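You operate a simulated robot arm through the tools that you are given. There is no shell and no other tool.

The job below is to be done with a simulated robot arm. You get a single attempt, and the scene is never put back.

JOB
Prime the filler: two 10 ml strokes into the steel cup.
Fine: the holder back at LOAD, the cup still in it.

It is judged by the outcome, as a careful person would: the job done as asked, and still so three seconds after it is handed in. It fails if anything else is knocked over, pushed out of place, dropped, spilled or broken.

ROBOT AND FRAMES
A 6-joint arm with a two-finger parallel gripper, fixed in place. Base frame: the origin is at the foot of the arm, x ahead of it, y to its left, z up; the work surface is at about z = 75. Lengths are in cm, angles in degrees, forces in N, time in s.
With the tool pointing down near the work surface it reaches from about 26 to 68 cm from the base axis. Its first joint turns from -66.0 to 66.0 degrees. Payload 2.9 kg.
Tool frame: the origin (TCP) lies between the finger pads and is the grasp point; the fingertips stand 3 cm ahead of it; z points along the fingers, y is the line along which they close. Largest opening 11 cm; finger width 2, thickness 1; the body of the gripper, 4.8 by 11.2 cm, starts 5.5 cm behind the TCP.
Orientation is told as [roll, pitch, yaw] about the base's x, y, z axes, in that order, counted from this pose: with the fingers straight down and closing along the base's y, the tool's x points along the base's -x, its y along +y and its z along -z.

CONTROLS
- The arm moves only by the tool send_rows. Its argument "moves" is a list of rows, each a list of 7 numbers: the turn, a rotation vector about the tool's x, y, z in units of 4 degrees (1.0 is 4 degrees), then the shift along the tool's x, y, z in units of 30 mm (1.0 is 30 mm), then the finger opening in cm, from 0 to 11. In form: [[rx, ry, rz, dx, dy, dz, grip], ...]. A call has 1 to 20 rows; each row shifts and turns the commanded pose from where the row before left it, along the tool's axes as they then stand. A call with a number of a shift or a turn outside -1 to 1 is refused whole. Rows are played at 5 a second. More than 5 cm and 8.6 degrees between two rows, or a gripper value outside its range, and nothing of the call is played. Where a pose cannot be reached the arm comes as near as it can. A force on the tool above 60 N (or 10 N above the force at the start of the call, whichever is more), or a blocked arm, ends the call early, and 0.2 s more pass. The fingers move at their own pace (about 10.8 cm/s each) and stop on an object; they squeeze with about 35 N. The grip force told is the motor's: it shows also when the fingers shut on nothing. Time passes only in rows, and 0.2 s behind the last, so rows that do not move let the fingers close. It gives the time, the measured TCP pose, the force on the tool (base axes), the opening and the grip force at its end, in the units of the frame above (readings bear some noise), with the torque about the TCP (base axes, N m) and any sound that the robot's microphone picked up.
- Cameras (640 x 400 px; columns grow to the right, rows downward): "scene" is fixed at [6.72, 42.05, 140.08]; the picture's right is [-0.85, -0.53, 0.00], its down [-0.22, 0.36, -0.91] and it looks along [0.48, -0.77, -0.42] (base axes); focal length 354 px, centre (320, 200). "wrist" rides on the gripper at [7.2, 1.7, -10.3] in the tool frame; the picture's right is [-0.23, 0.97, 0.00], its down [-0.76, -0.18, -0.62] and it looks along [-0.61, -0.14, 0.78] (tool axes); focal length 222 px, centre (320, 200). There is no depth. A picture from a camera that has moved, and an enlarged one, comes with that camera's place and axes in the base frame and with its lens.
- camera(camera): a new picture of that camera. It takes no simulated time.
- close_up(camera, box): a new picture of the part [left, top, right, bottom] of that camera's present view, enlarged. It takes no simulated time.
- close_job(): hands the job in; it is judged then, once.

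Nothing tells you positions but the pictures and the camera data. Unless the task says otherwise, let go and move clear before handing in.

The tools are called as a command line: name --pt "numbers of a row" for each row, then --argument value for the rest, lists and objects as JSON in quotes. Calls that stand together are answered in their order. send_rows: Moves the arm, as the interface text tells. Its arguments: {"type":"object","properties":{"moves":{"type":"array"}},"required":["moves"]} The other tools are called the same way: camera (camera) takes a picture; close_up (camera, box) takes an enlarged picture of a part of a camera's view; close_job () hands the job in.

At the start:

```text
time: 0.0
ee_pos: [25.52, -25.52, 123.57]
tcp_rot: [-0.1, 0.0, 0.0]
force: [-0.1, -1.1, 0.1]
torque: [0.0, 0.01, 0.04]
gripper_width: 11.01
gripper_force: 0.0
```

scene: 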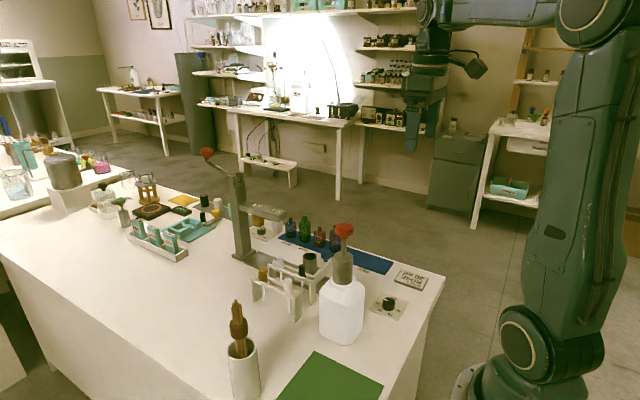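
wrist: 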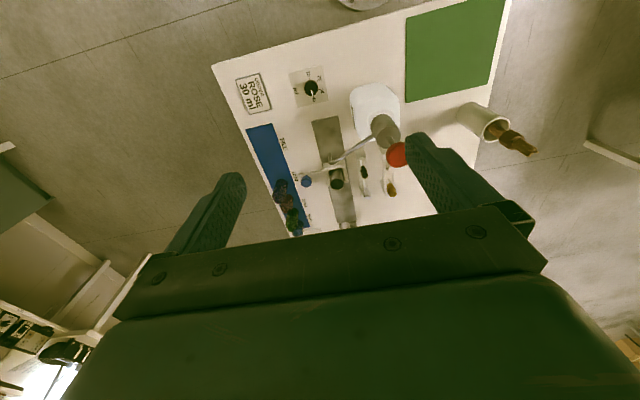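

I see a bench with a filler (a white bottle with a red-topped pump), a dial, a rail with a holder, and a lever press. I'll take enlarged pictures to understand the layout before moving.

close_up --camera "scene" --box '[220, 200, 440, 340]'

close_up --camera "wrist" --box '[220, 50, 460, 240]'

close_up --camera "scene" --box '[80, 140, 300, 280]'

```text
2.86 times, centred on (330, 270) of scene
camera zoom: at [6.72, 42.05, 140.08], right [-0.85, -0.53, 0.0], down [-0.22, 0.36, -0.91], along [0.48, -0.77, -0.42], focal length 1012 px, centre (291, 0)
```

zoom: 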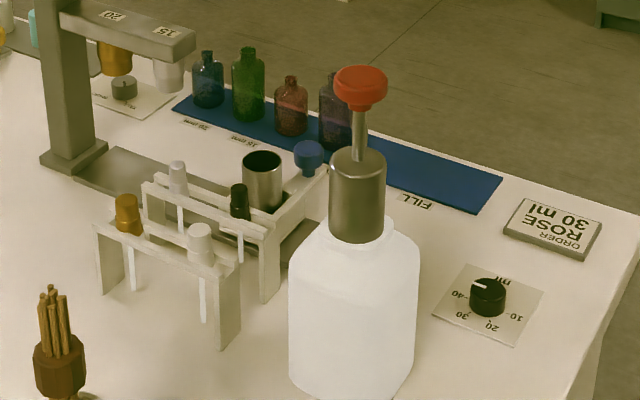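

```text
2.11 times, centred on (340, 145) of wrist
camera zoom: at [18.3, -23.8, 133.69], right [0.23, 0.97, 0.0], down [0.76, -0.18, 0.62], along [0.61, -0.14, -0.78], focal length 468 px, centre (278, 316)
```

zoom: 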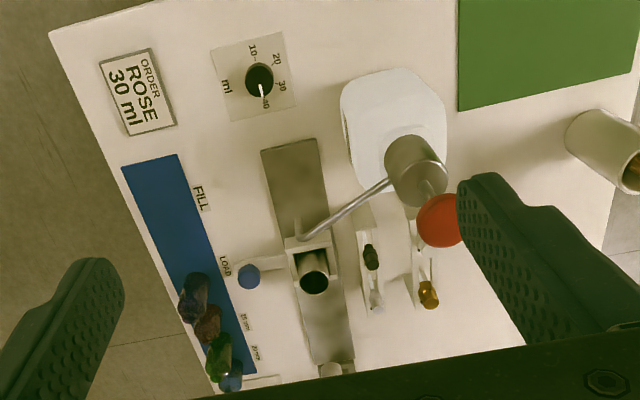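

```text
2.86 times, centred on (190, 210) of scene
camera zoom: at [6.72, 42.05, 140.08], right [-0.85, -0.53, 0.0], down [-0.22, 0.36, -0.91], along [0.48, -0.77, -0.42], focal length 1012 px, centre (691, 171)
```

zoom: 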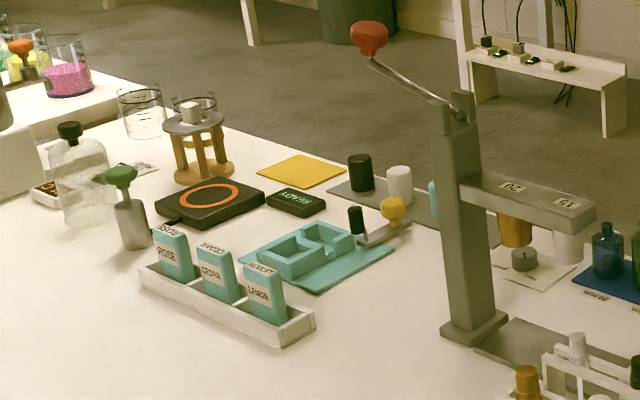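

The dial looks to be at about (30, -28), the plunger knob at about (36.7, -16, 103), and the holder with the cup at x≈53, with its blue handle at about (53, -36, 79). I'll zoom in on the dial, the labels and the nozzle.

close_up --camera "wrist" --box '[280, 55, 350, 115]'

close_up --camera "scene" --box '[355, 280, 425, 330]'

close_up --camera "wrist" --box '[280, 110, 430, 230]'

close_up --camera "scene" --box '[250, 215, 370, 310]'

```text
6.67 times, centred on (315, 85) of wrist
camera zoom: at [18.3, -23.8, 133.69], right [0.23, 0.97, 0.0], down [0.76, -0.18, 0.62], along [0.61, -0.14, -0.78], focal length 1481 px, centre (353, 967)
```

zoom: 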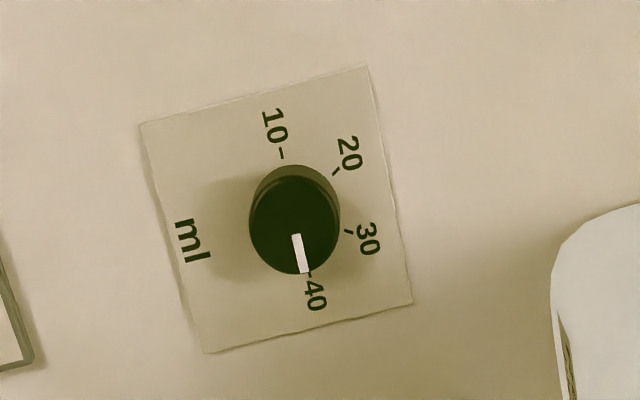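

```text
8.00 times, centred on (390, 305) of scene
camera zoom: at [6.72, 42.05, 140.08], right [-0.85, -0.53, 0.0], down [-0.22, 0.36, -0.91], along [0.48, -0.77, -0.42], focal length 2833 px, centre (-240, -640)
```

zoom: 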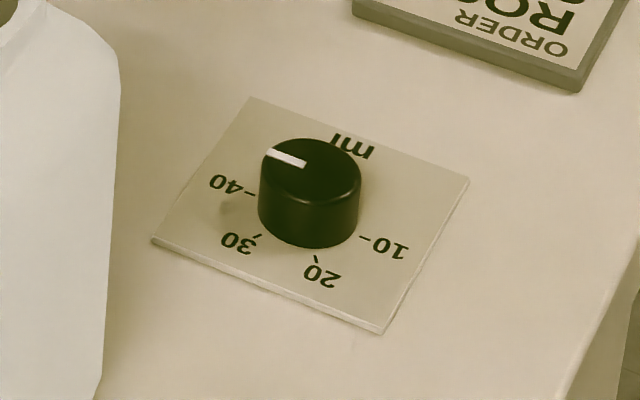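

```text
3.33 times, centred on (355, 170) of wrist
camera zoom: at [18.3, -23.8, 133.69], right [0.23, 0.97, 0.0], down [0.76, -0.18, 0.62], along [0.61, -0.14, -0.78], focal length 740 px, centre (203, 300)
```

zoom: 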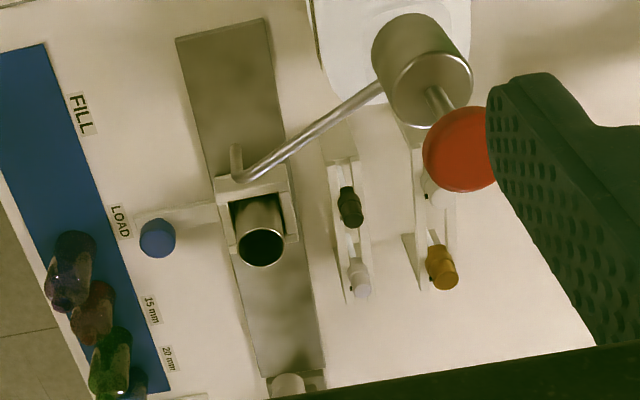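

```text
4.21 times, centred on (310, 262) of scene
camera zoom: at [6.72, 42.05, 140.08], right [-0.85, -0.53, 0.0], down [-0.22, 0.36, -0.91], along [0.48, -0.77, -0.42], focal length 1491 px, centre (362, -63)
```

zoom: 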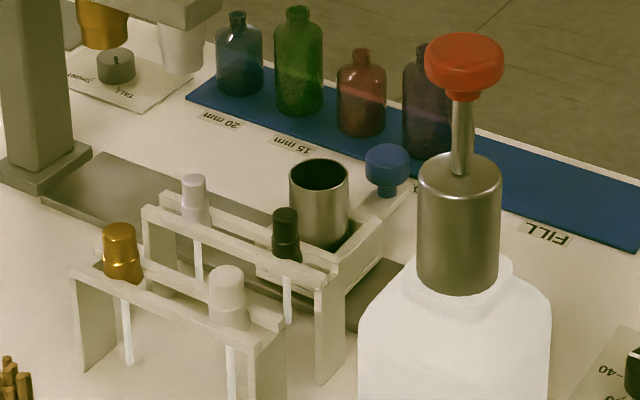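

The dial points at 40, with its ticks at 0°/60°/120°/180° for 40/30/20/10 about a centre near (29.75, -28.4). The nozzle tip hangs over the track at x≈42, by the FILL label. I'll first go above the dial and check it from there.

send_rows --pt "0 0 0 -0.1175 -0.08 0.9 6" --pt "0 0 0 -0.1175 -0.08 0.9 6" --pt "0 0 0 -0.1175 -0.08 0.9 6" --pt "0 0 0 -0.1175 -0.08 0.9 6" --pt "0 0 0 -0.1175 -0.08 0.9 6" --pt "0 0 0 -0.1175 -0.08 0.9 6" --pt "0 0 0 -0.1175 -0.08 0.9 6" --pt "0 0 0 -0.1175 -0.08 0.9 6" --pt "0 0 0 -0.1175 -0.08 0.9 6" --pt "0 0 0 -0.1175 -0.08 0.9 6" --pt "0 0 0 -0.1175 -0.08 0.9 6" --pt "0 0 0 -0.1175 -0.08 0.9 6" --pt "0 0 0 0 0 0 6"

camera --camera "wrist"

camera --camera "scene"

```text
time: 2.8
ee_pos: [29.58, -28.4, 91.04]
tcp_rot: [0.0, 0.1, 0.0]
force: [-0.7, -1.1, -0.1]
torque: [0.03, -0.01, 0.0]
gripper_width: 5.99
gripper_force: 0.1
```

```text
taken
camera wrist: at [22.46, -26.71, 101.23], right [0.23, 0.97, 0.0], down [0.76, -0.18, 0.62], along [0.61, -0.14, -0.78], focal length 222 px, centre (320, 200)
```

wrist: 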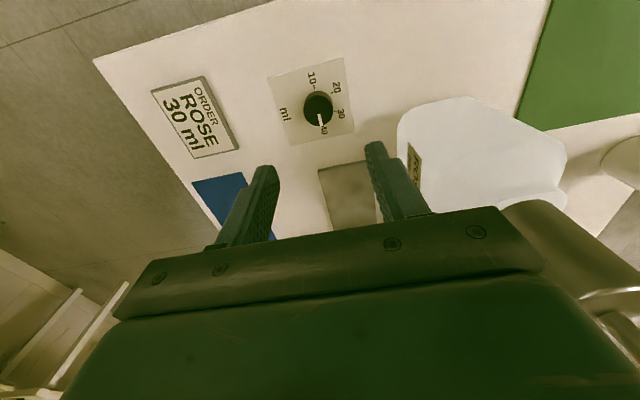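

```text
taken
```

scene: 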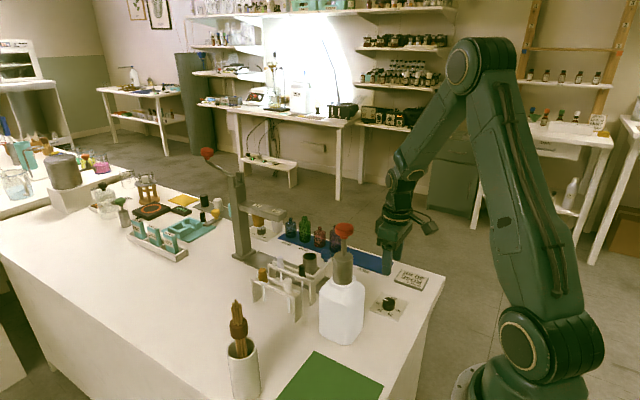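

I'm above the dial. I'll zoom in to get its centre and top height more precisely before descending.

close_up --camera "wrist" --box '[260, 55, 372, 150]'

close_up --camera "wrist" --box '[380, 80, 580, 260]'

close_up --camera "scene" --box '[300, 210, 440, 350]'

```text
4.21 times, centred on (316, 102) of wrist
camera zoom: at [22.46, -26.71, 101.23], right [0.23, 0.97, 0.0], down [0.76, -0.18, 0.62], along [0.61, -0.14, -0.78], focal length 935 px, centre (337, 610)
```

zoom: 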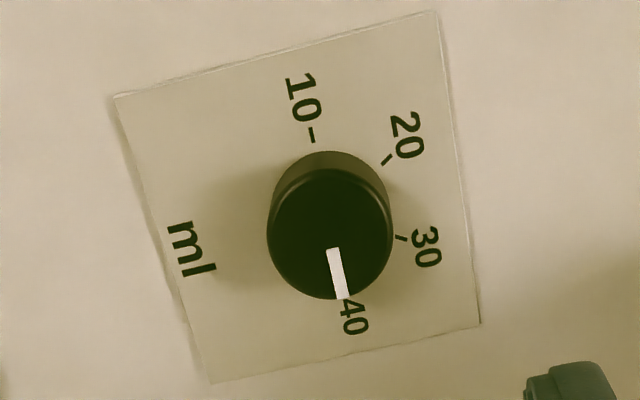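

```text
2.22 times, centred on (480, 170) of wrist
camera zoom: at [22.46, -26.71, 101.23], right [0.23, 0.97, 0.0], down [0.76, -0.18, 0.62], along [0.61, -0.14, -0.78], focal length 494 px, centre (-36, 267)
```

zoom: 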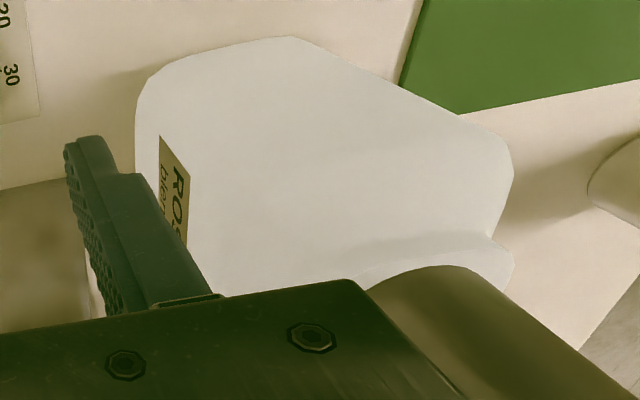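

```text
2.86 times, centred on (370, 280) of scene
camera zoom: at [6.72, 42.05, 140.08], right [-0.85, -0.53, 0.0], down [-0.22, 0.36, -0.91], along [0.48, -0.77, -0.42], focal length 1012 px, centre (177, -29)
```

zoom: 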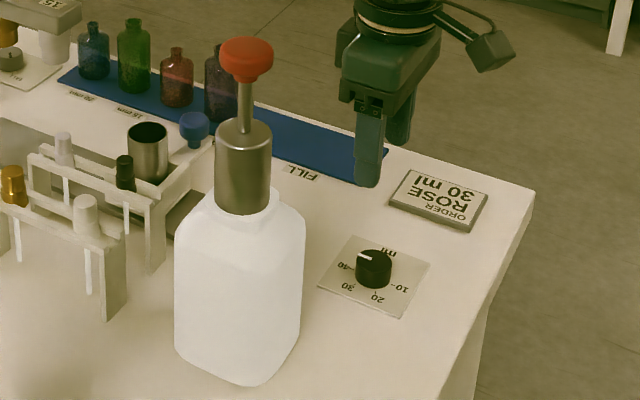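

The knob is centred at about (29.6, -28.45), with its top at z≈77 and a diameter of about 3.1 cm. I'll descend with the fingers open on either side of it, keeping the tips just above the plate.

send_rows --pt "0 0 0 0 -0.015 0.9 6" --pt "0 0 0 0 0 0.9 6" --pt "0 0 0 0 0 0.9 6" --pt "0 0 0 0 0 0.8 6" --pt "0 0 0 0 0 0.5 6" --pt "0 0 0 0 0 0 6" --pt "0 0 0 0 0 0 6"

camera --camera "wrist"

close_up --camera "scene" --box '[300, 210, 440, 350]'

```text
time: 4.4
ee_pos: [29.72, -28.37, 79.12]
tcp_rot: [0.0, 0.0, 0.1]
force: [0.3, -0.2, 0.4]
torque: [-0.02, 0.01, 0.02]
gripper_width: 6.0
gripper_force: 0.1
```

```text
taken
camera wrist: at [22.52, -26.7, 89.37], right [0.23, 0.97, 0.0], down [0.76, -0.18, 0.62], along [0.61, -0.14, -0.78], focal length 222 px, centre (320, 200)
```

wrist: 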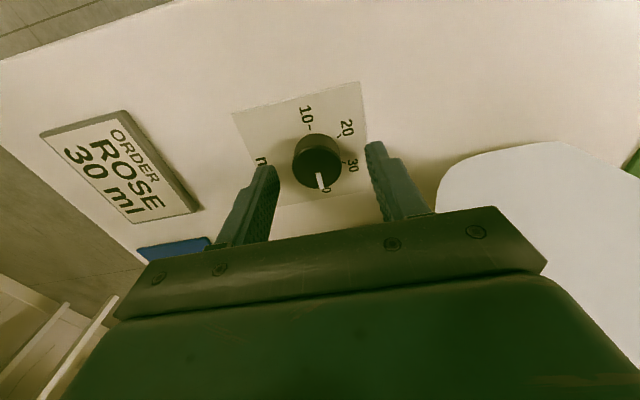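

```text
2.86 times, centred on (370, 280) of scene
camera zoom: at [6.72, 42.05, 140.08], right [-0.85, -0.53, 0.0], down [-0.22, 0.36, -0.91], along [0.48, -0.77, -0.42], focal length 1012 px, centre (177, -29)
```

zoom: 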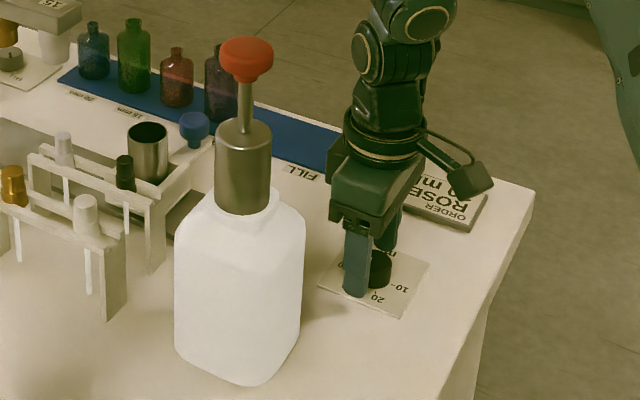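

The fingers straddle the knob. I'll close on it now and check the grip before turning.

send_rows --pt "0 0 0 0.04 -0.02 0.06 6" --pt "0 0 0 0 0 0 2.5" --pt "0 0 0 0 0 0 2.5" --pt "0 0 0 0 0 0 2.5" --pt "0 0 0 0 0 0 2.5"

```text
time: 5.6
ee_pos: [29.64, -28.46, 78.93]
tcp_rot: [-0.2, 0.0, -0.1]
force: [-1.5, -7.1, -4.8]
torque: [0.12, -0.08, 0.0]
gripper_width: 3.17
gripper_force: 44.7
```

The grip holds at 3.17 cm. I'll turn counter-clockwise (from above), about 44° first, and check that the knob follows.

send_rows --pt "0 0 -0.5 0 0 0 2.5" --pt "0 0 -1 0 0 0 2.5" --pt "0 0 -1 0 0 0 2.5" --pt "0 0 -1 0 0 0 2.5" --pt "0 0 -1 0 0 0 2.5" --pt "0 0 -1 0 0 0 2.5" --pt "0 0 -1 0 0 0 2.5" --pt "0 0 -1 0 0 0 2.5" --pt "0 0 -1 0 0 0 2.5" --pt "0 0 -1 0 0 0 2.5" --pt "0 0 -1 0 0 0 2.5" --pt "0 0 -0.5 0 0 0 2.5" --pt "0 0 0 0 0 0 2.5"

close_up --camera "wrist" --box '[230, 70, 410, 220]'

close_up --camera "scene" --box '[300, 210, 440, 350]'

```text
time: 8.4
ee_pos: [29.58, -28.37, 78.81]
tcp_rot: [-0.1, -0.1, 44.0]
force: [2.4, -2.7, 22.9]
torque: [0.69, -0.49, 0.01]
gripper_width: 3.16
gripper_force: 44.4
```

```text
2.67 times, centred on (320, 145) of wrist
camera zoom: at [23.25, -32.24, 89.15], right [-0.51, 0.86, 0.0], down [0.67, 0.4, 0.62], along [0.54, 0.32, -0.78], focal length 592 px, centre (320, 347)
```

zoom: 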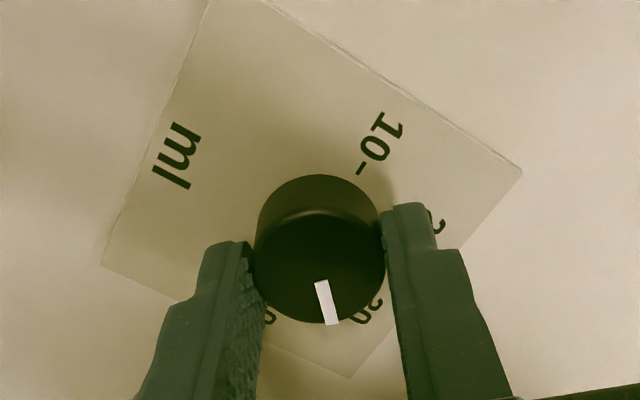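

```text
2.86 times, centred on (370, 280) of scene
camera zoom: at [6.7, 42.07, 140.08], right [-0.85, -0.53, 0.0], down [-0.22, 0.36, -0.91], along [0.48, -0.77, -0.42], focal length 1012 px, centre (177, -29)
```

zoom: 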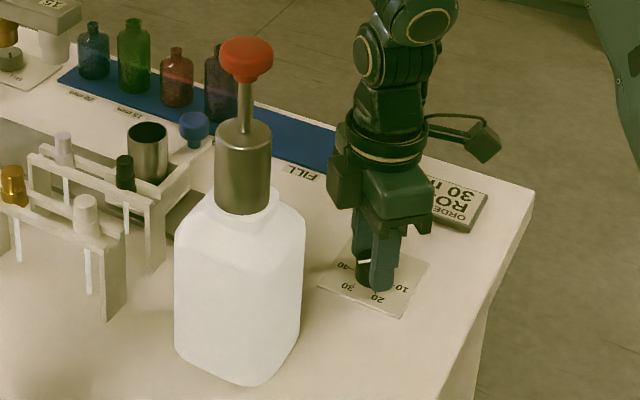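

The knob follows, and its pointer has passed between 40 and 30. The vertical force is up a little, so I'll ease up 1 mm and keep turning to about 90°.

send_rows --pt "0 0 0 0 0 -0.03 2.5" --pt "0 0 -0.5 0 0 0 2.5" --pt "0 0 -1 0 0 0 2.5" --pt "0 0 -1 0 0 0 2.5" --pt "0 0 -1 0 0 0 2.5" --pt "0 0 -1 0 0 0 2.5" --pt "0 0 -1 0 0 0 2.5"

```text
time: 10.0
ee_pos: [29.53, -28.41, 78.85]
tcp_rot: [0.1, -0.1, 66.1]
force: [5.9, 1.9, -9.0]
torque: [-0.35, -0.36, 0.01]
gripper_width: 3.13
gripper_force: 45.0
```

send_rows --pt "0 0 -1 0 0 0 2.5" --pt "0 0 -1 0 0 0 2.5" --pt "0 0 -1 0 0 0 2.5" --pt "0 0 -1 0 0 0 2.5" --pt "0 0 -1 0 0 0 2.5" --pt "0 0 -1 0 0 0 2.5" --pt "0 0 0 0 0 0 2.5"

close_up --camera "wrist" --box '[230, 70, 410, 220]'

close_up --camera "scene" --box '[300, 210, 440, 350]'

```text
time: 11.6
ee_pos: [29.58, -28.26, 78.92]
tcp_rot: [0.2, -0.1, 90.0]
force: [-10.5, 3.9, -14.6]
torque: [-0.17, -0.04, -0.01]
gripper_width: 3.15
gripper_force: 44.8
```

```text
2.67 times, centred on (320, 145) of wrist
camera zoom: at [27.87, -35.66, 89.15], right [-0.97, 0.23, 0.0], down [0.18, 0.76, 0.62], along [0.14, 0.61, -0.78], focal length 592 px, centre (320, 347)
```

zoom: 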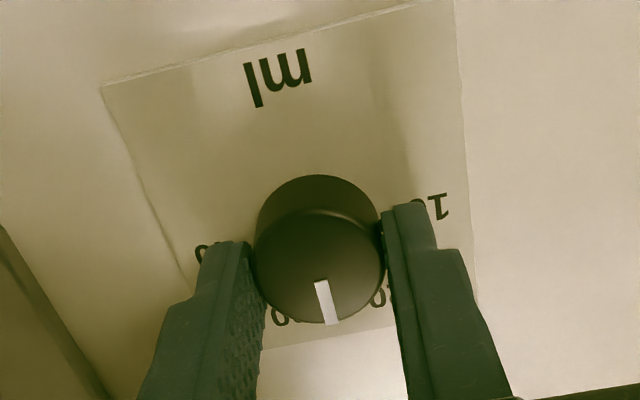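

```text
2.86 times, centred on (370, 280) of scene
camera zoom: at [6.71, 42.05, 140.08], right [-0.85, -0.53, 0.0], down [-0.22, 0.36, -0.91], along [0.48, -0.77, -0.42], focal length 1012 px, centre (177, -29)
```

zoom: 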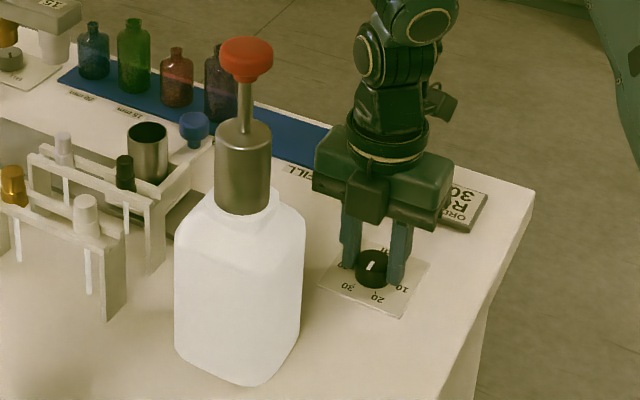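

The knob has turned 90° and the pointer sits midway between 30 and 20. I'll open the fingers, swing the tool back to yaw 0, and regrip for the second half.

send_rows --pt "0 0 0 0 0 0 5.5" --pt "0 0 0 0 0 0 5.5" --pt "0 0 0.5 0 0 0 5.5" --pt "0 0 1 0 0 0 5.5" --pt "0 0 1 0 0 0 5.5" --pt "0 0 1 0 0 0 5.5" --pt "0 0 1 0 0 0 5.5" --pt "0 0 1 0 0 0 5.5" --pt "0 0 1 0 0 0 5.5" --pt "0 0 1 0 0 0 5.5" --pt "0 0 1 0 0 0 5.5" --pt "0 0 1 0 0 0 5.5" --pt "0 0 1 0 0 0 5.5" --pt "0 0 1 0 0 0 5.5"

close_up --camera "wrist" --box '[230, 70, 410, 220]'

```text
time: 14.6
ee_pos: [29.58, -28.59, 78.87]
tcp_rot: [0.1, 0.0, 43.9]
force: [0.0, -0.7, 0.3]
torque: [0.04, 0.01, -0.02]
gripper_width: 5.51
gripper_force: 0.0
```

```text
2.67 times, centred on (320, 145) of wrist
camera zoom: at [23.2, -32.33, 89.2], right [-0.51, 0.86, 0.0], down [0.67, 0.4, 0.62], along [0.54, 0.32, -0.78], focal length 592 px, centre (320, 347)
```

zoom: 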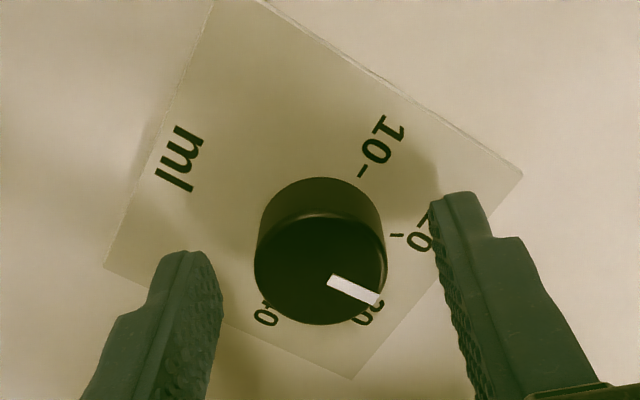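

The knob stayed put at about 90°. I'll continue swinging back to yaw 0 and then grip again.

send_rows --pt "0 0 1 0 0 0 5.5" --pt "0 0 1 0 0 0 5.5" --pt "0 0 1 0 0 0 5.5" --pt "0 0 1 0 0 0 5.5" --pt "0 0 1 0 0 0 5.5" --pt "0 0 1 0 0 0 5.5" --pt "0 0 1 0 0 0 5.5" --pt "0 0 1 0 0 0 5.5" --pt "0 0 1 0 0 0 5.5" --pt "0 0 1 0 0 0 5.5" --pt "0 0 1 0 0 0 5.5" --pt "0 0 0 0 0 0 5.5" --pt "0 0 0 0 0 0 2.5" --pt "0 0 0 0 0 0 2.5" --pt "0 0 0 0 0 0 2.5" --pt "0 0 0 0 0 0 2.5"

close_up --camera "wrist" --box '[230, 70, 410, 220]'

```text
time: 18.0
ee_pos: [29.59, -28.54, 78.91]
tcp_rot: [0.0, 0.0, -0.1]
force: [-0.3, -9.9, -6.6]
torque: [0.05, -0.05, -0.01]
gripper_width: 3.17
gripper_force: 45.2
```

```text
2.67 times, centred on (320, 145) of wrist
camera zoom: at [22.34, -26.83, 89.16], right [0.23, 0.97, 0.0], down [0.76, -0.18, 0.62], along [0.61, -0.14, -0.78], focal length 592 px, centre (320, 347)
```

zoom: 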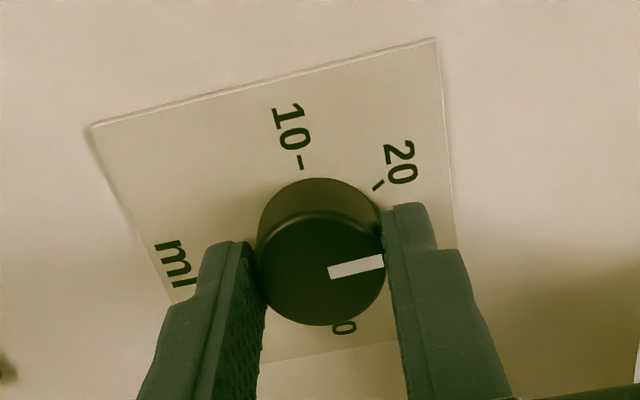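

The pointer is at exactly 90° and the fingers have it again. I'll turn the second 90° toward 10, in two steps.

send_rows --pt "0 0 -0.5 0 0 0 2.5" --pt "0 0 -1 0 0 0 2.5" --pt "0 0 -1 0 0 0 2.5" --pt "0 0 -1 0 0 0 2.5" --pt "0 0 -1 0 0 0 2.5" --pt "0 0 -1 0 0 0 2.5" --pt "0 0 -1 0 0 0 2.5" --pt "0 0 -1 0 0 0 2.5" --pt "0 0 -1 0 0 0 2.5" --pt "0 0 -1 0 0 0 2.5" --pt "0 0 -1 0 0 0 2.5" --pt "0 0 -1 0 0 0 2.5" --pt "0 0 -1 0 0 0 2.5" --pt "0 0 -1 0 0 0 2.5" --pt "0 0 -1 0 0 0 2.5" --pt "0 0 -0.5 0 0 0 2.5"

close_up --camera "wrist" --box '[230, 70, 410, 220]'

```text
time: 21.4
ee_pos: [29.47, -28.37, 78.96]
tcp_rot: [0.0, 0.1, 60.0]
force: [-8.1, -4.6, -5.4]
torque: [-1.12, 0.31, 0.0]
gripper_width: 3.16
gripper_force: 44.8
```

```text
2.67 times, centred on (320, 145) of wrist
camera zoom: at [24.48, -33.9, 89.18], right [-0.73, 0.68, 0.0], down [0.53, 0.57, 0.62], along [0.42, 0.45, -0.78], focal length 592 px, centre (320, 347)
```

zoom: 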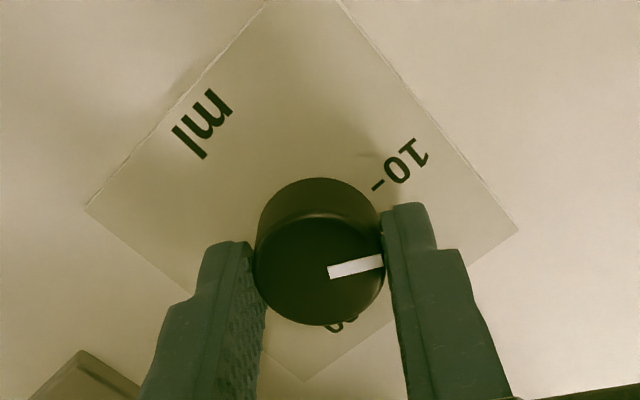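

send_rows --pt "0 0 -1 0 0 0 2.5" --pt "0 0 -1 0 0 0 2.5" --pt "0 0 -1 0 0 0 2.5" --pt "0 0 -1 0 0 0 2.5" --pt "0 0 -1 0 0 0 2.5" --pt "0 0 -1 0 0 0 2.5" --pt "0 0 -1 0 0 0 2.5" --pt "0 0 -0.5 0 0 0 2.5" --pt "0 0 0 0 0 0 2.5"

close_up --camera "wrist" --box '[230, 70, 410, 220]'

```text
time: 23.4
ee_pos: [29.54, -28.35, 78.9]
tcp_rot: [0.1, -0.1, 90.0]
force: [-14.5, -1.1, -6.6]
torque: [-0.37, -0.01, -0.55]
gripper_width: 3.15
gripper_force: 45.2
```

```text
2.67 times, centred on (320, 145) of wrist
camera zoom: at [27.86, -35.66, 89.16], right [-0.97, 0.23, 0.0], down [0.18, 0.76, 0.62], along [0.14, 0.61, -0.78], focal length 592 px, centre (320, 347)
```

zoom: 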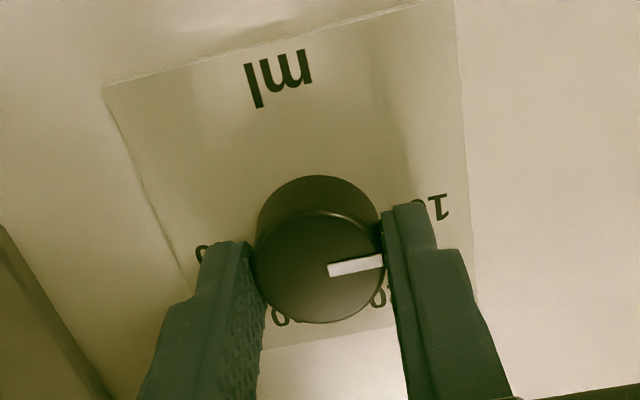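

A torque has appeared about z, which suggests the knob reached its end stop at 10. I'll release, rise clear and look at the pointer.

send_rows --pt "0 0 0 0 0 0 5.5" --pt "0 0 0 0 0 0 5.5" --pt "0 0 0 0 0 -0.5 5.5" --pt "0 0 0 0 0 -0.9 5.5" --pt "0 0 0 0 0 -1 5.5" --pt "0 0 0 0 0 -1 5.5" --pt "0 0 0 0 0 -1 5.5" --pt "0 0 0 0 0 -1 5.5" --pt "0 0 0 0 0 0 5.5"

camera --camera "wrist"

close_up --camera "scene" --box '[355, 280, 425, 330]'

```text
time: 25.4
ee_pos: [29.64, -28.32, 95.26]
tcp_rot: [0.1, 0.0, 90.1]
force: [-0.3, -0.7, 0.3]
torque: [0.01, -0.05, -0.03]
gripper_width: 5.51
gripper_force: 0.0
```

```text
taken
camera wrist: at [27.93, -35.65, 105.5], right [-0.97, 0.23, 0.0], down [0.18, 0.76, 0.62], along [0.14, 0.61, -0.78], focal length 222 px, centre (320, 200)
```

wrist: 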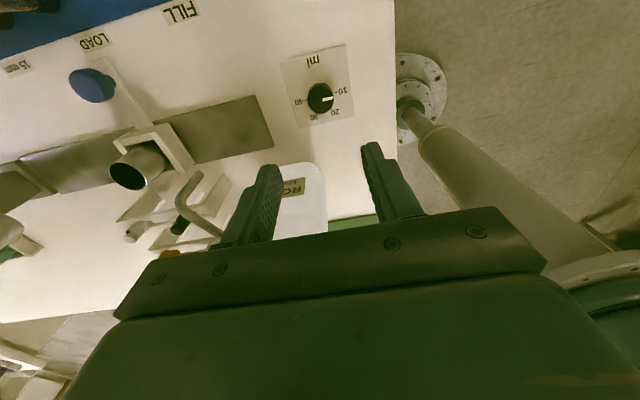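

```text
8.00 times, centred on (390, 305) of scene
camera zoom: at [6.72, 42.06, 140.08], right [-0.85, -0.53, 0.0], down [-0.22, 0.36, -0.91], along [0.48, -0.77, -0.42], focal length 2833 px, centre (-240, -640)
```

zoom: 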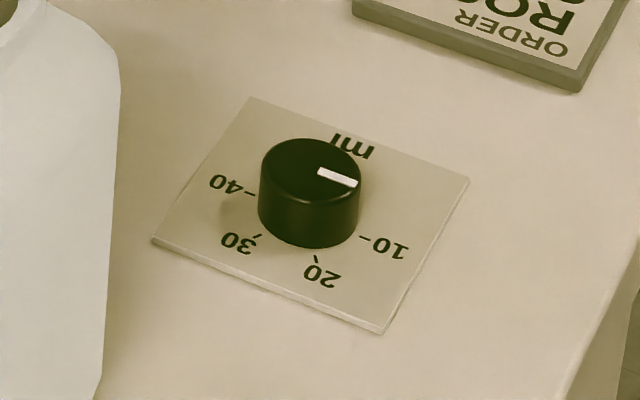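

The dial now reads 10. From here I'll zoom in on the pointer, the holder with its handle, and the nozzle to refine positions.

close_up --camera "wrist" --box '[280, 40, 360, 130]'

close_up --camera "wrist" --box '[0, 0, 280, 260]'

```text
4.44 times, centred on (320, 85) of wrist
camera zoom: at [27.93, -35.65, 105.5], right [-0.97, 0.23, 0.0], down [0.18, 0.76, 0.62], along [0.14, 0.61, -0.78], focal length 987 px, centre (320, 711)
```

zoom: 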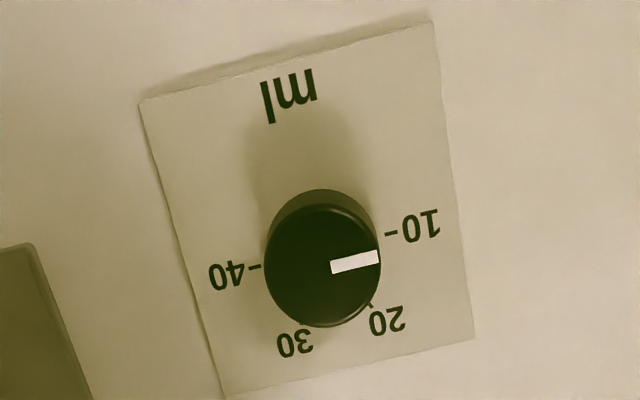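

```text
1.54 times, centred on (140, 130) of wrist
camera zoom: at [27.93, -35.65, 105.5], right [-0.97, 0.23, 0.0], down [0.18, 0.76, 0.62], along [0.14, 0.61, -0.78], focal length 342 px, centre (597, 308)
```

zoom: 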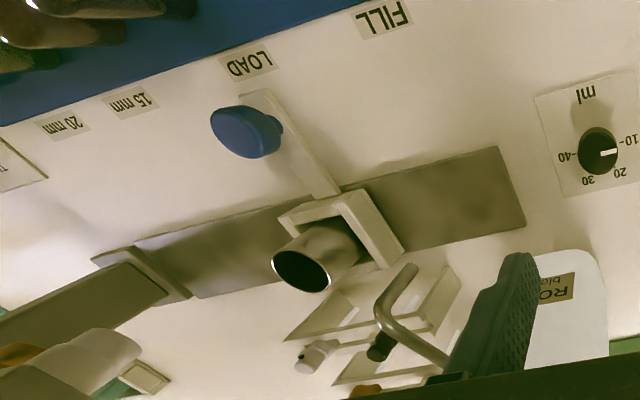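

The dial is set at 10, the cup rim is at z≈83 under a nozzle tip at z≈86, and FILL is at x≈42 against LOAD at x≈53. Next I'll go over the blue handle near (53, -36), keeping yaw 90 so the fingers close along the slide direction.

send_rows --pt "0 0 0 0.88 0 0 5.5" --pt "0 0 0 0.88 0 0 5.5" --pt "0 0 0 0.88 0 0 5.5" --pt "0 0 0 0 -0.98 0.1 5.5" --pt "0 0 0 0 -0.98 0.1 5.5" --pt "0 0 0 0 -0.98 0.1 5.5" --pt "0 0 0 0 -0.98 0.1 5.5" --pt "0 0 0 0 -0.98 0.1 5.5" --pt "0 0 0 0 -0.98 0.1 5.5" --pt "0 0 0 0 -0.98 0.1 5.5" --pt "0 0 0 0 -0.98 0.1 5.5" --pt "0 0 0 0 0 0 5.5"

camera --camera "wrist"

camera --camera "scene"

```text
time: 28.0
ee_pos: [53.16, -36.29, 92.94]
tcp_rot: [0.0, 0.0, 90.0]
force: [-0.3, 0.0, -0.2]
torque: [-0.01, -0.05, -0.01]
gripper_width: 5.51
gripper_force: 0.0
```

```text
taken
camera wrist: at [51.51, -43.63, 103.21], right [-0.97, 0.23, 0.0], down [0.18, 0.76, 0.62], along [0.14, 0.61, -0.78], focal length 222 px, centre (320, 200)
```

wrist: 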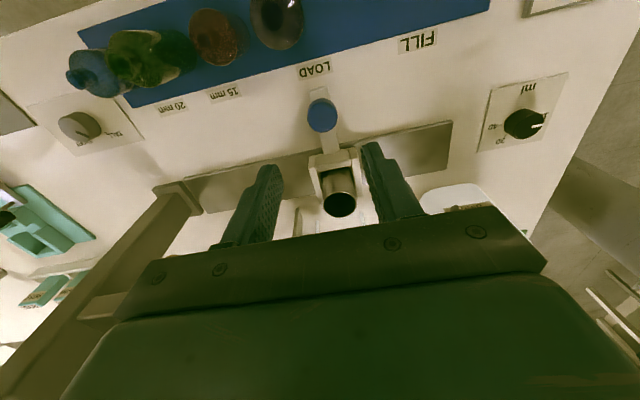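

```text
taken
```

scene: 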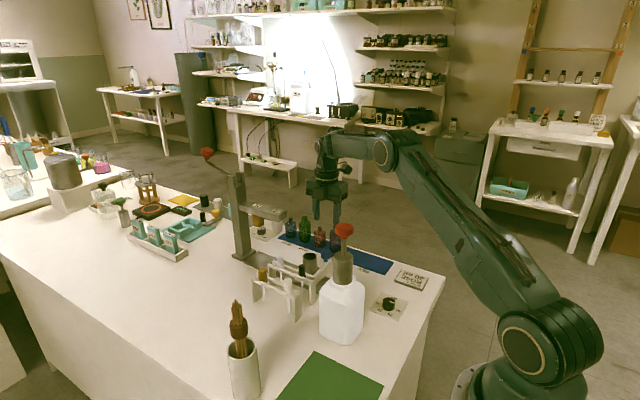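

close_up --camera "wrist" --box '[250, 40, 410, 230]'

close_up --camera "scene" --box '[260, 180, 380, 290]'

```text
2.11 times, centred on (330, 135) of wrist
camera zoom: at [51.51, -43.63, 103.21], right [-0.97, 0.23, 0.0], down [0.18, 0.76, 0.62], along [0.14, 0.61, -0.78], focal length 468 px, centre (299, 337)
```

zoom: 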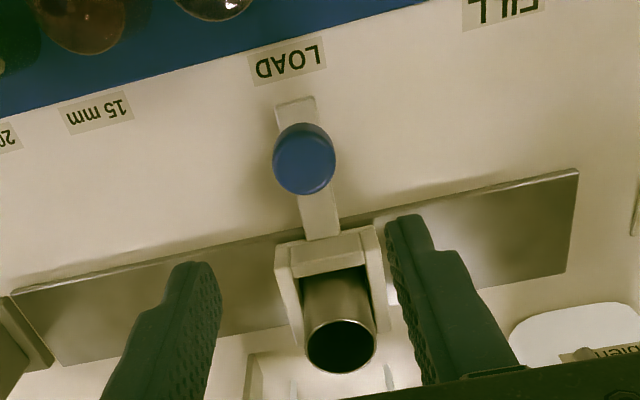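

```text
3.64 times, centred on (320, 235) of scene
camera zoom: at [6.72, 42.06, 140.08], right [-0.85, -0.53, 0.0], down [-0.22, 0.36, -0.91], along [0.48, -0.77, -0.42], focal length 1288 px, centre (320, 73)
```

zoom: 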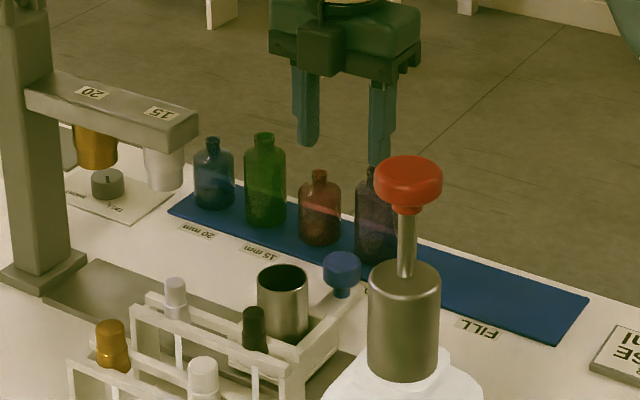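

The handle's blue cap is at about (53.0, -35.8), with its top at z≈79.4. I'll descend partway, recentre and look again.

send_rows --pt "0 0 0 -0.05 0.02 0.8 5.5" --pt "0 0 0 -0.05 0.02 0.8 5.5" --pt "0 0 0 -0.05 0.01 0.8 5.5" --pt "0 0 0 0 0 0.4 5.5" --pt "0 0 0 0 0 0 5.5"

close_up --camera "wrist" --box '[230, 60, 410, 230]'

close_up --camera "scene" --box '[260, 180, 380, 290]'

```text
time: 29.2
ee_pos: [52.99, -35.92, 84.31]
tcp_rot: [0.1, 0.0, 90.0]
force: [0.4, -0.5, 0.4]
torque: [-0.04, 0.0, 0.0]
gripper_width: 5.5
gripper_force: 0.1
```

```text
2.35 times, centred on (320, 145) of wrist
camera zoom: at [51.3, -43.24, 94.66], right [-0.97, 0.23, 0.0], down [0.18, 0.76, 0.62], along [0.14, 0.61, -0.78], focal length 523 px, centre (320, 329)
```

zoom: 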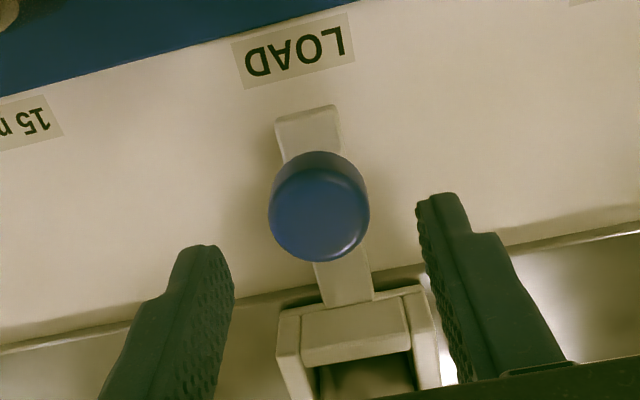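

```text
3.64 times, centred on (320, 235) of scene
camera zoom: at [6.72, 42.05, 140.08], right [-0.85, -0.53, 0.0], down [-0.22, 0.36, -0.91], along [0.48, -0.77, -0.42], focal length 1288 px, centre (320, 73)
```

zoom: 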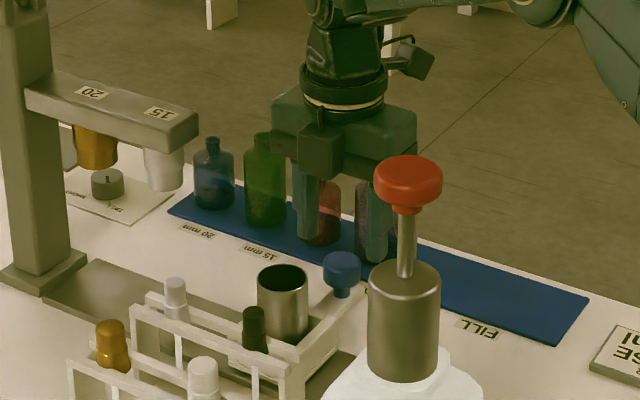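

The cap's top is at (53.0, -35.9, 79.4), directly under the tool. I'll descend to z≈80 and close on it.

send_rows --pt "0 0 0 0 0 0.7 5.5" --pt "0 0 0 0 0 0.7 5.5" --pt "0 0 0 0 0 0 5.5" --pt "0 0 0 0 0 0 4" --pt "0 0 0 0 0 0 2.6" --pt "0 0 0 0 0 0 2.6" --pt "0 0 0 0 0 0 2.6"

close_up --camera "wrist" --box '[230, 60, 410, 230]'

close_up --camera "scene" --box '[260, 180, 380, 290]'

```text
time: 30.8
ee_pos: [52.9, -35.9, 80.15]
tcp_rot: [0.1, -0.1, 90.0]
force: [0.3, -0.5, -0.6]
torque: [-0.13, -0.04, 0.05]
gripper_width: 3.12
gripper_force: 45.2
```

```text
2.35 times, centred on (320, 145) of wrist
camera zoom: at [51.28, -43.25, 90.44], right [-0.97, 0.23, 0.0], down [0.18, 0.76, 0.62], along [0.14, 0.61, -0.78], focal length 523 px, centre (320, 329)
```

zoom: 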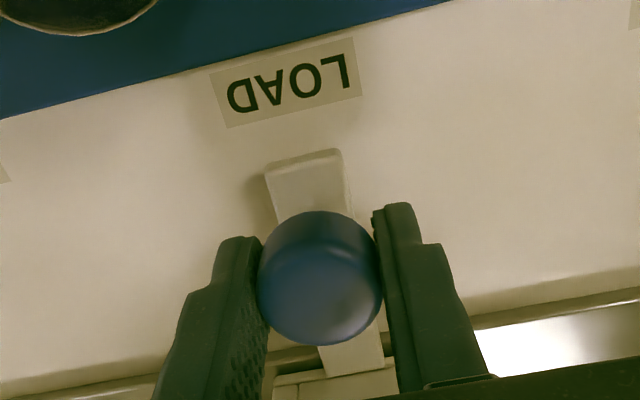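

```text
3.64 times, centred on (320, 235) of scene
camera zoom: at [6.72, 42.05, 140.08], right [-0.85, -0.53, 0.0], down [-0.22, 0.36, -0.91], along [0.48, -0.77, -0.42], focal length 1288 px, centre (320, 73)
```

zoom: 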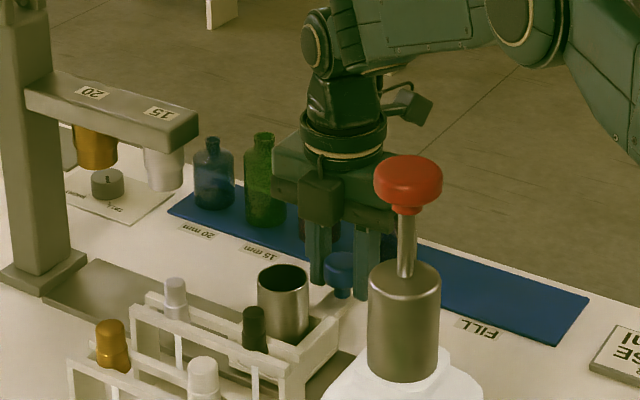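

The cap is held at 3.12 cm with no side load. I'll slide slowly toward FILL and stop short of the nozzle to check the clearance between the cup rim and the tip.

send_rows --pt "0 0 0 0 0.1 0 2.6" --pt "0 0 0 0 0.2 0 2.6" --pt "0 0 0 0 0.25 0 2.6" --pt "0 0 0 0 0.25 0 2.6" --pt "0 0 0 0 0.25 0 2.6" --pt "0 0 0 0 0.15 0 2.6" --pt "0 0 0 0 0.1 0 2.6" --pt "0 0 0 0 0 0 2.6"

camera --camera "wrist"

close_up --camera "scene" --box '[250, 200, 390, 310]'

```text
time: 32.6
ee_pos: [49.03, -36.03, 80.24]
tcp_rot: [-0.1, -0.1, 89.9]
force: [-0.9, -0.6, 7.1]
torque: [0.2, 0.04, 0.09]
gripper_width: 3.13
gripper_force: 45.0
```

```text
taken
camera wrist: at [47.38, -43.23, 90.44], right [-0.97, 0.23, 0.0], down [0.18, 0.76, 0.62], along [0.14, 0.61, -0.78], focal length 222 px, centre (320, 200)
```

wrist: 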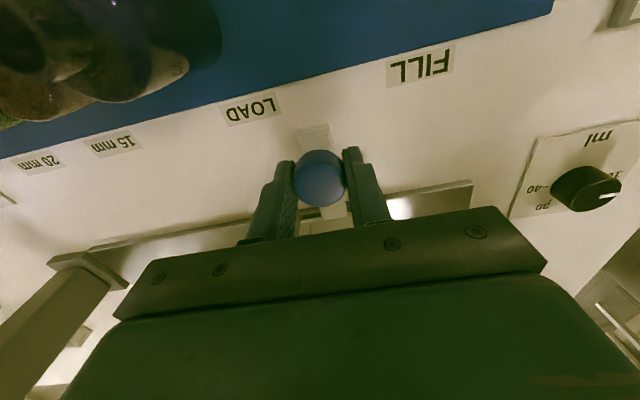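

```text
3.64 times, centred on (320, 255) of scene
camera zoom: at [6.71, 42.06, 140.08], right [-0.85, -0.53, 0.0], down [-0.22, 0.36, -0.91], along [0.48, -0.77, -0.42], focal length 1288 px, centre (320, 0)
```

zoom: 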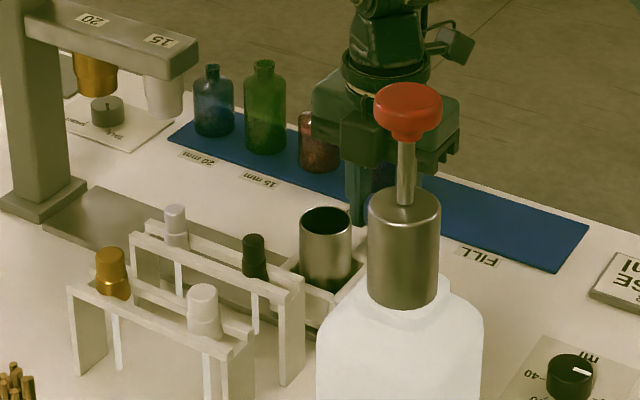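

It slides freely. Refined estimates put the nozzle tip at (42, -27, 87) and the cup rim at z≈83.5, so it clears. I'll continue to x = 42 at FILL.

send_rows --pt "0 0 0 0 0.1 0 2.6" --pt "0 0 0 0 0.2 0 2.6" --pt "0 0 0 0 0.2 0 2.6" --pt "0 0 0 0 0.2 0 2.6" --pt "0 0 0 0 0.2 0 2.6" --pt "0 0 0 0 0.2 0 2.6" --pt "0 0 0 0 0.2 0 2.6" --pt "0 0 0 0 0.2 0 2.6" --pt "0 0 0 0 0.2 0 2.6" --pt "0 0 0 0 0.2 0 2.6" --pt "0 0 0 0 0.2 0 2.6" --pt "0 0 0 0 0.15 0 2.6" --pt "0 0 0 0 0.09 0 2.6" --pt "0 0 0 0 0 0 2.6"

camera --camera "wrist"

close_up --camera "scene" --box '[250, 200, 390, 310]'

```text
time: 35.6
ee_pos: [42.11, -35.92, 80.15]
tcp_rot: [0.0, 0.1, 90.0]
force: [0.5, -2.7, 10.3]
torque: [-0.08, 0.03, -0.03]
gripper_width: 3.1
gripper_force: 45.1
```

```text
taken
camera wrist: at [40.39, -43.24, 90.42], right [-0.97, 0.23, 0.0], down [0.18, 0.76, 0.62], along [0.14, 0.61, -0.78], focal length 222 px, centre (320, 200)
```

wrist: 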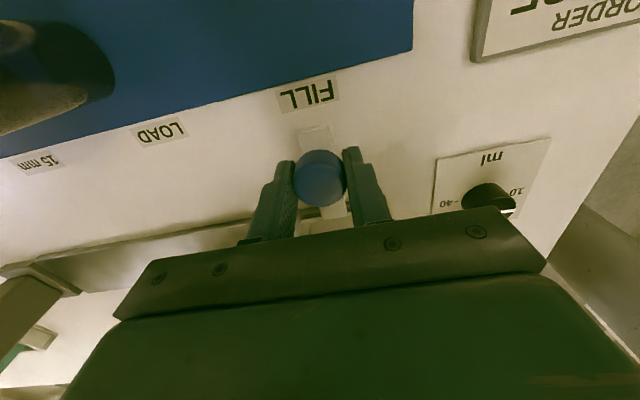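

```text
3.64 times, centred on (320, 255) of scene
camera zoom: at [6.71, 42.06, 140.08], right [-0.85, -0.53, 0.0], down [-0.22, 0.36, -0.91], along [0.48, -0.77, -0.42], focal length 1288 px, centre (320, 0)
```

zoom: 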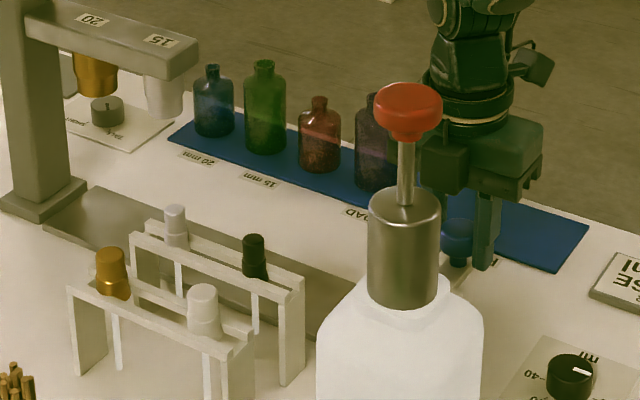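

The handle now lines up with the FILL label the same way it did with LOAD. I'll release, rise and check that the cup is under the nozzle.

send_rows --pt "0 0 0 0 0 0 3.6" --pt "0 0 0 0 0 0 5.5" --pt "0 0 0 0 0 0 5.5" --pt "0 0 0 0 0 -0.5 5.5" --pt "0 0 0 0 0 -0.9 5.5" --pt "0 0 0 0 0 -1 5.5" --pt "0 0 0 0 0 -1 5.5" --pt "0 0 0 0 0 -1 5.5" --pt "0 0 0 0 0 -0.6 5.5" --pt "0 0 0 0 0 0 5.5"

camera --camera "wrist"

close_up --camera "wrist" --box '[220, 40, 440, 240]'

```text
time: 37.8
ee_pos: [41.98, -36.05, 95.11]
tcp_rot: [0.1, 0.0, 90.0]
force: [-0.6, -0.8, -0.9]
torque: [0.01, 0.0, 0.0]
gripper_width: 5.51
gripper_force: 0.0
```

```text
taken
camera wrist: at [40.36, -43.2, 105.35], right [-0.97, 0.23, 0.0], down [0.18, 0.76, 0.62], along [0.14, 0.61, -0.78], focal length 222 px, centre (320, 200)
```

wrist: 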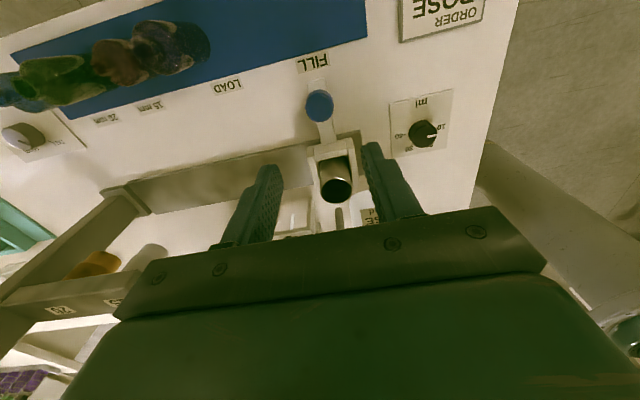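

```text
2.00 times, centred on (330, 140) of wrist
camera zoom: at [40.36, -43.2, 105.35], right [-0.97, 0.23, 0.0], down [0.18, 0.76, 0.62], along [0.14, 0.61, -0.78], focal length 444 px, centre (300, 320)
```

zoom: 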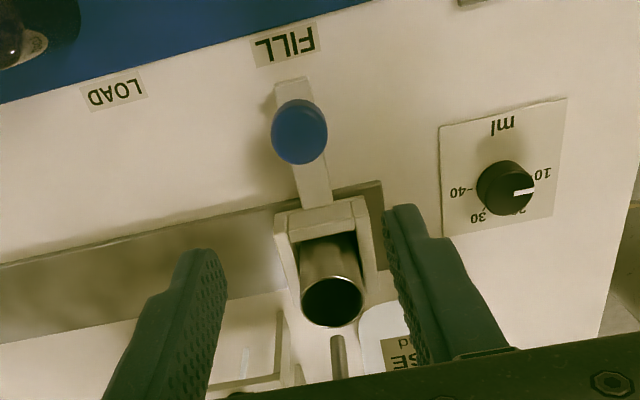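

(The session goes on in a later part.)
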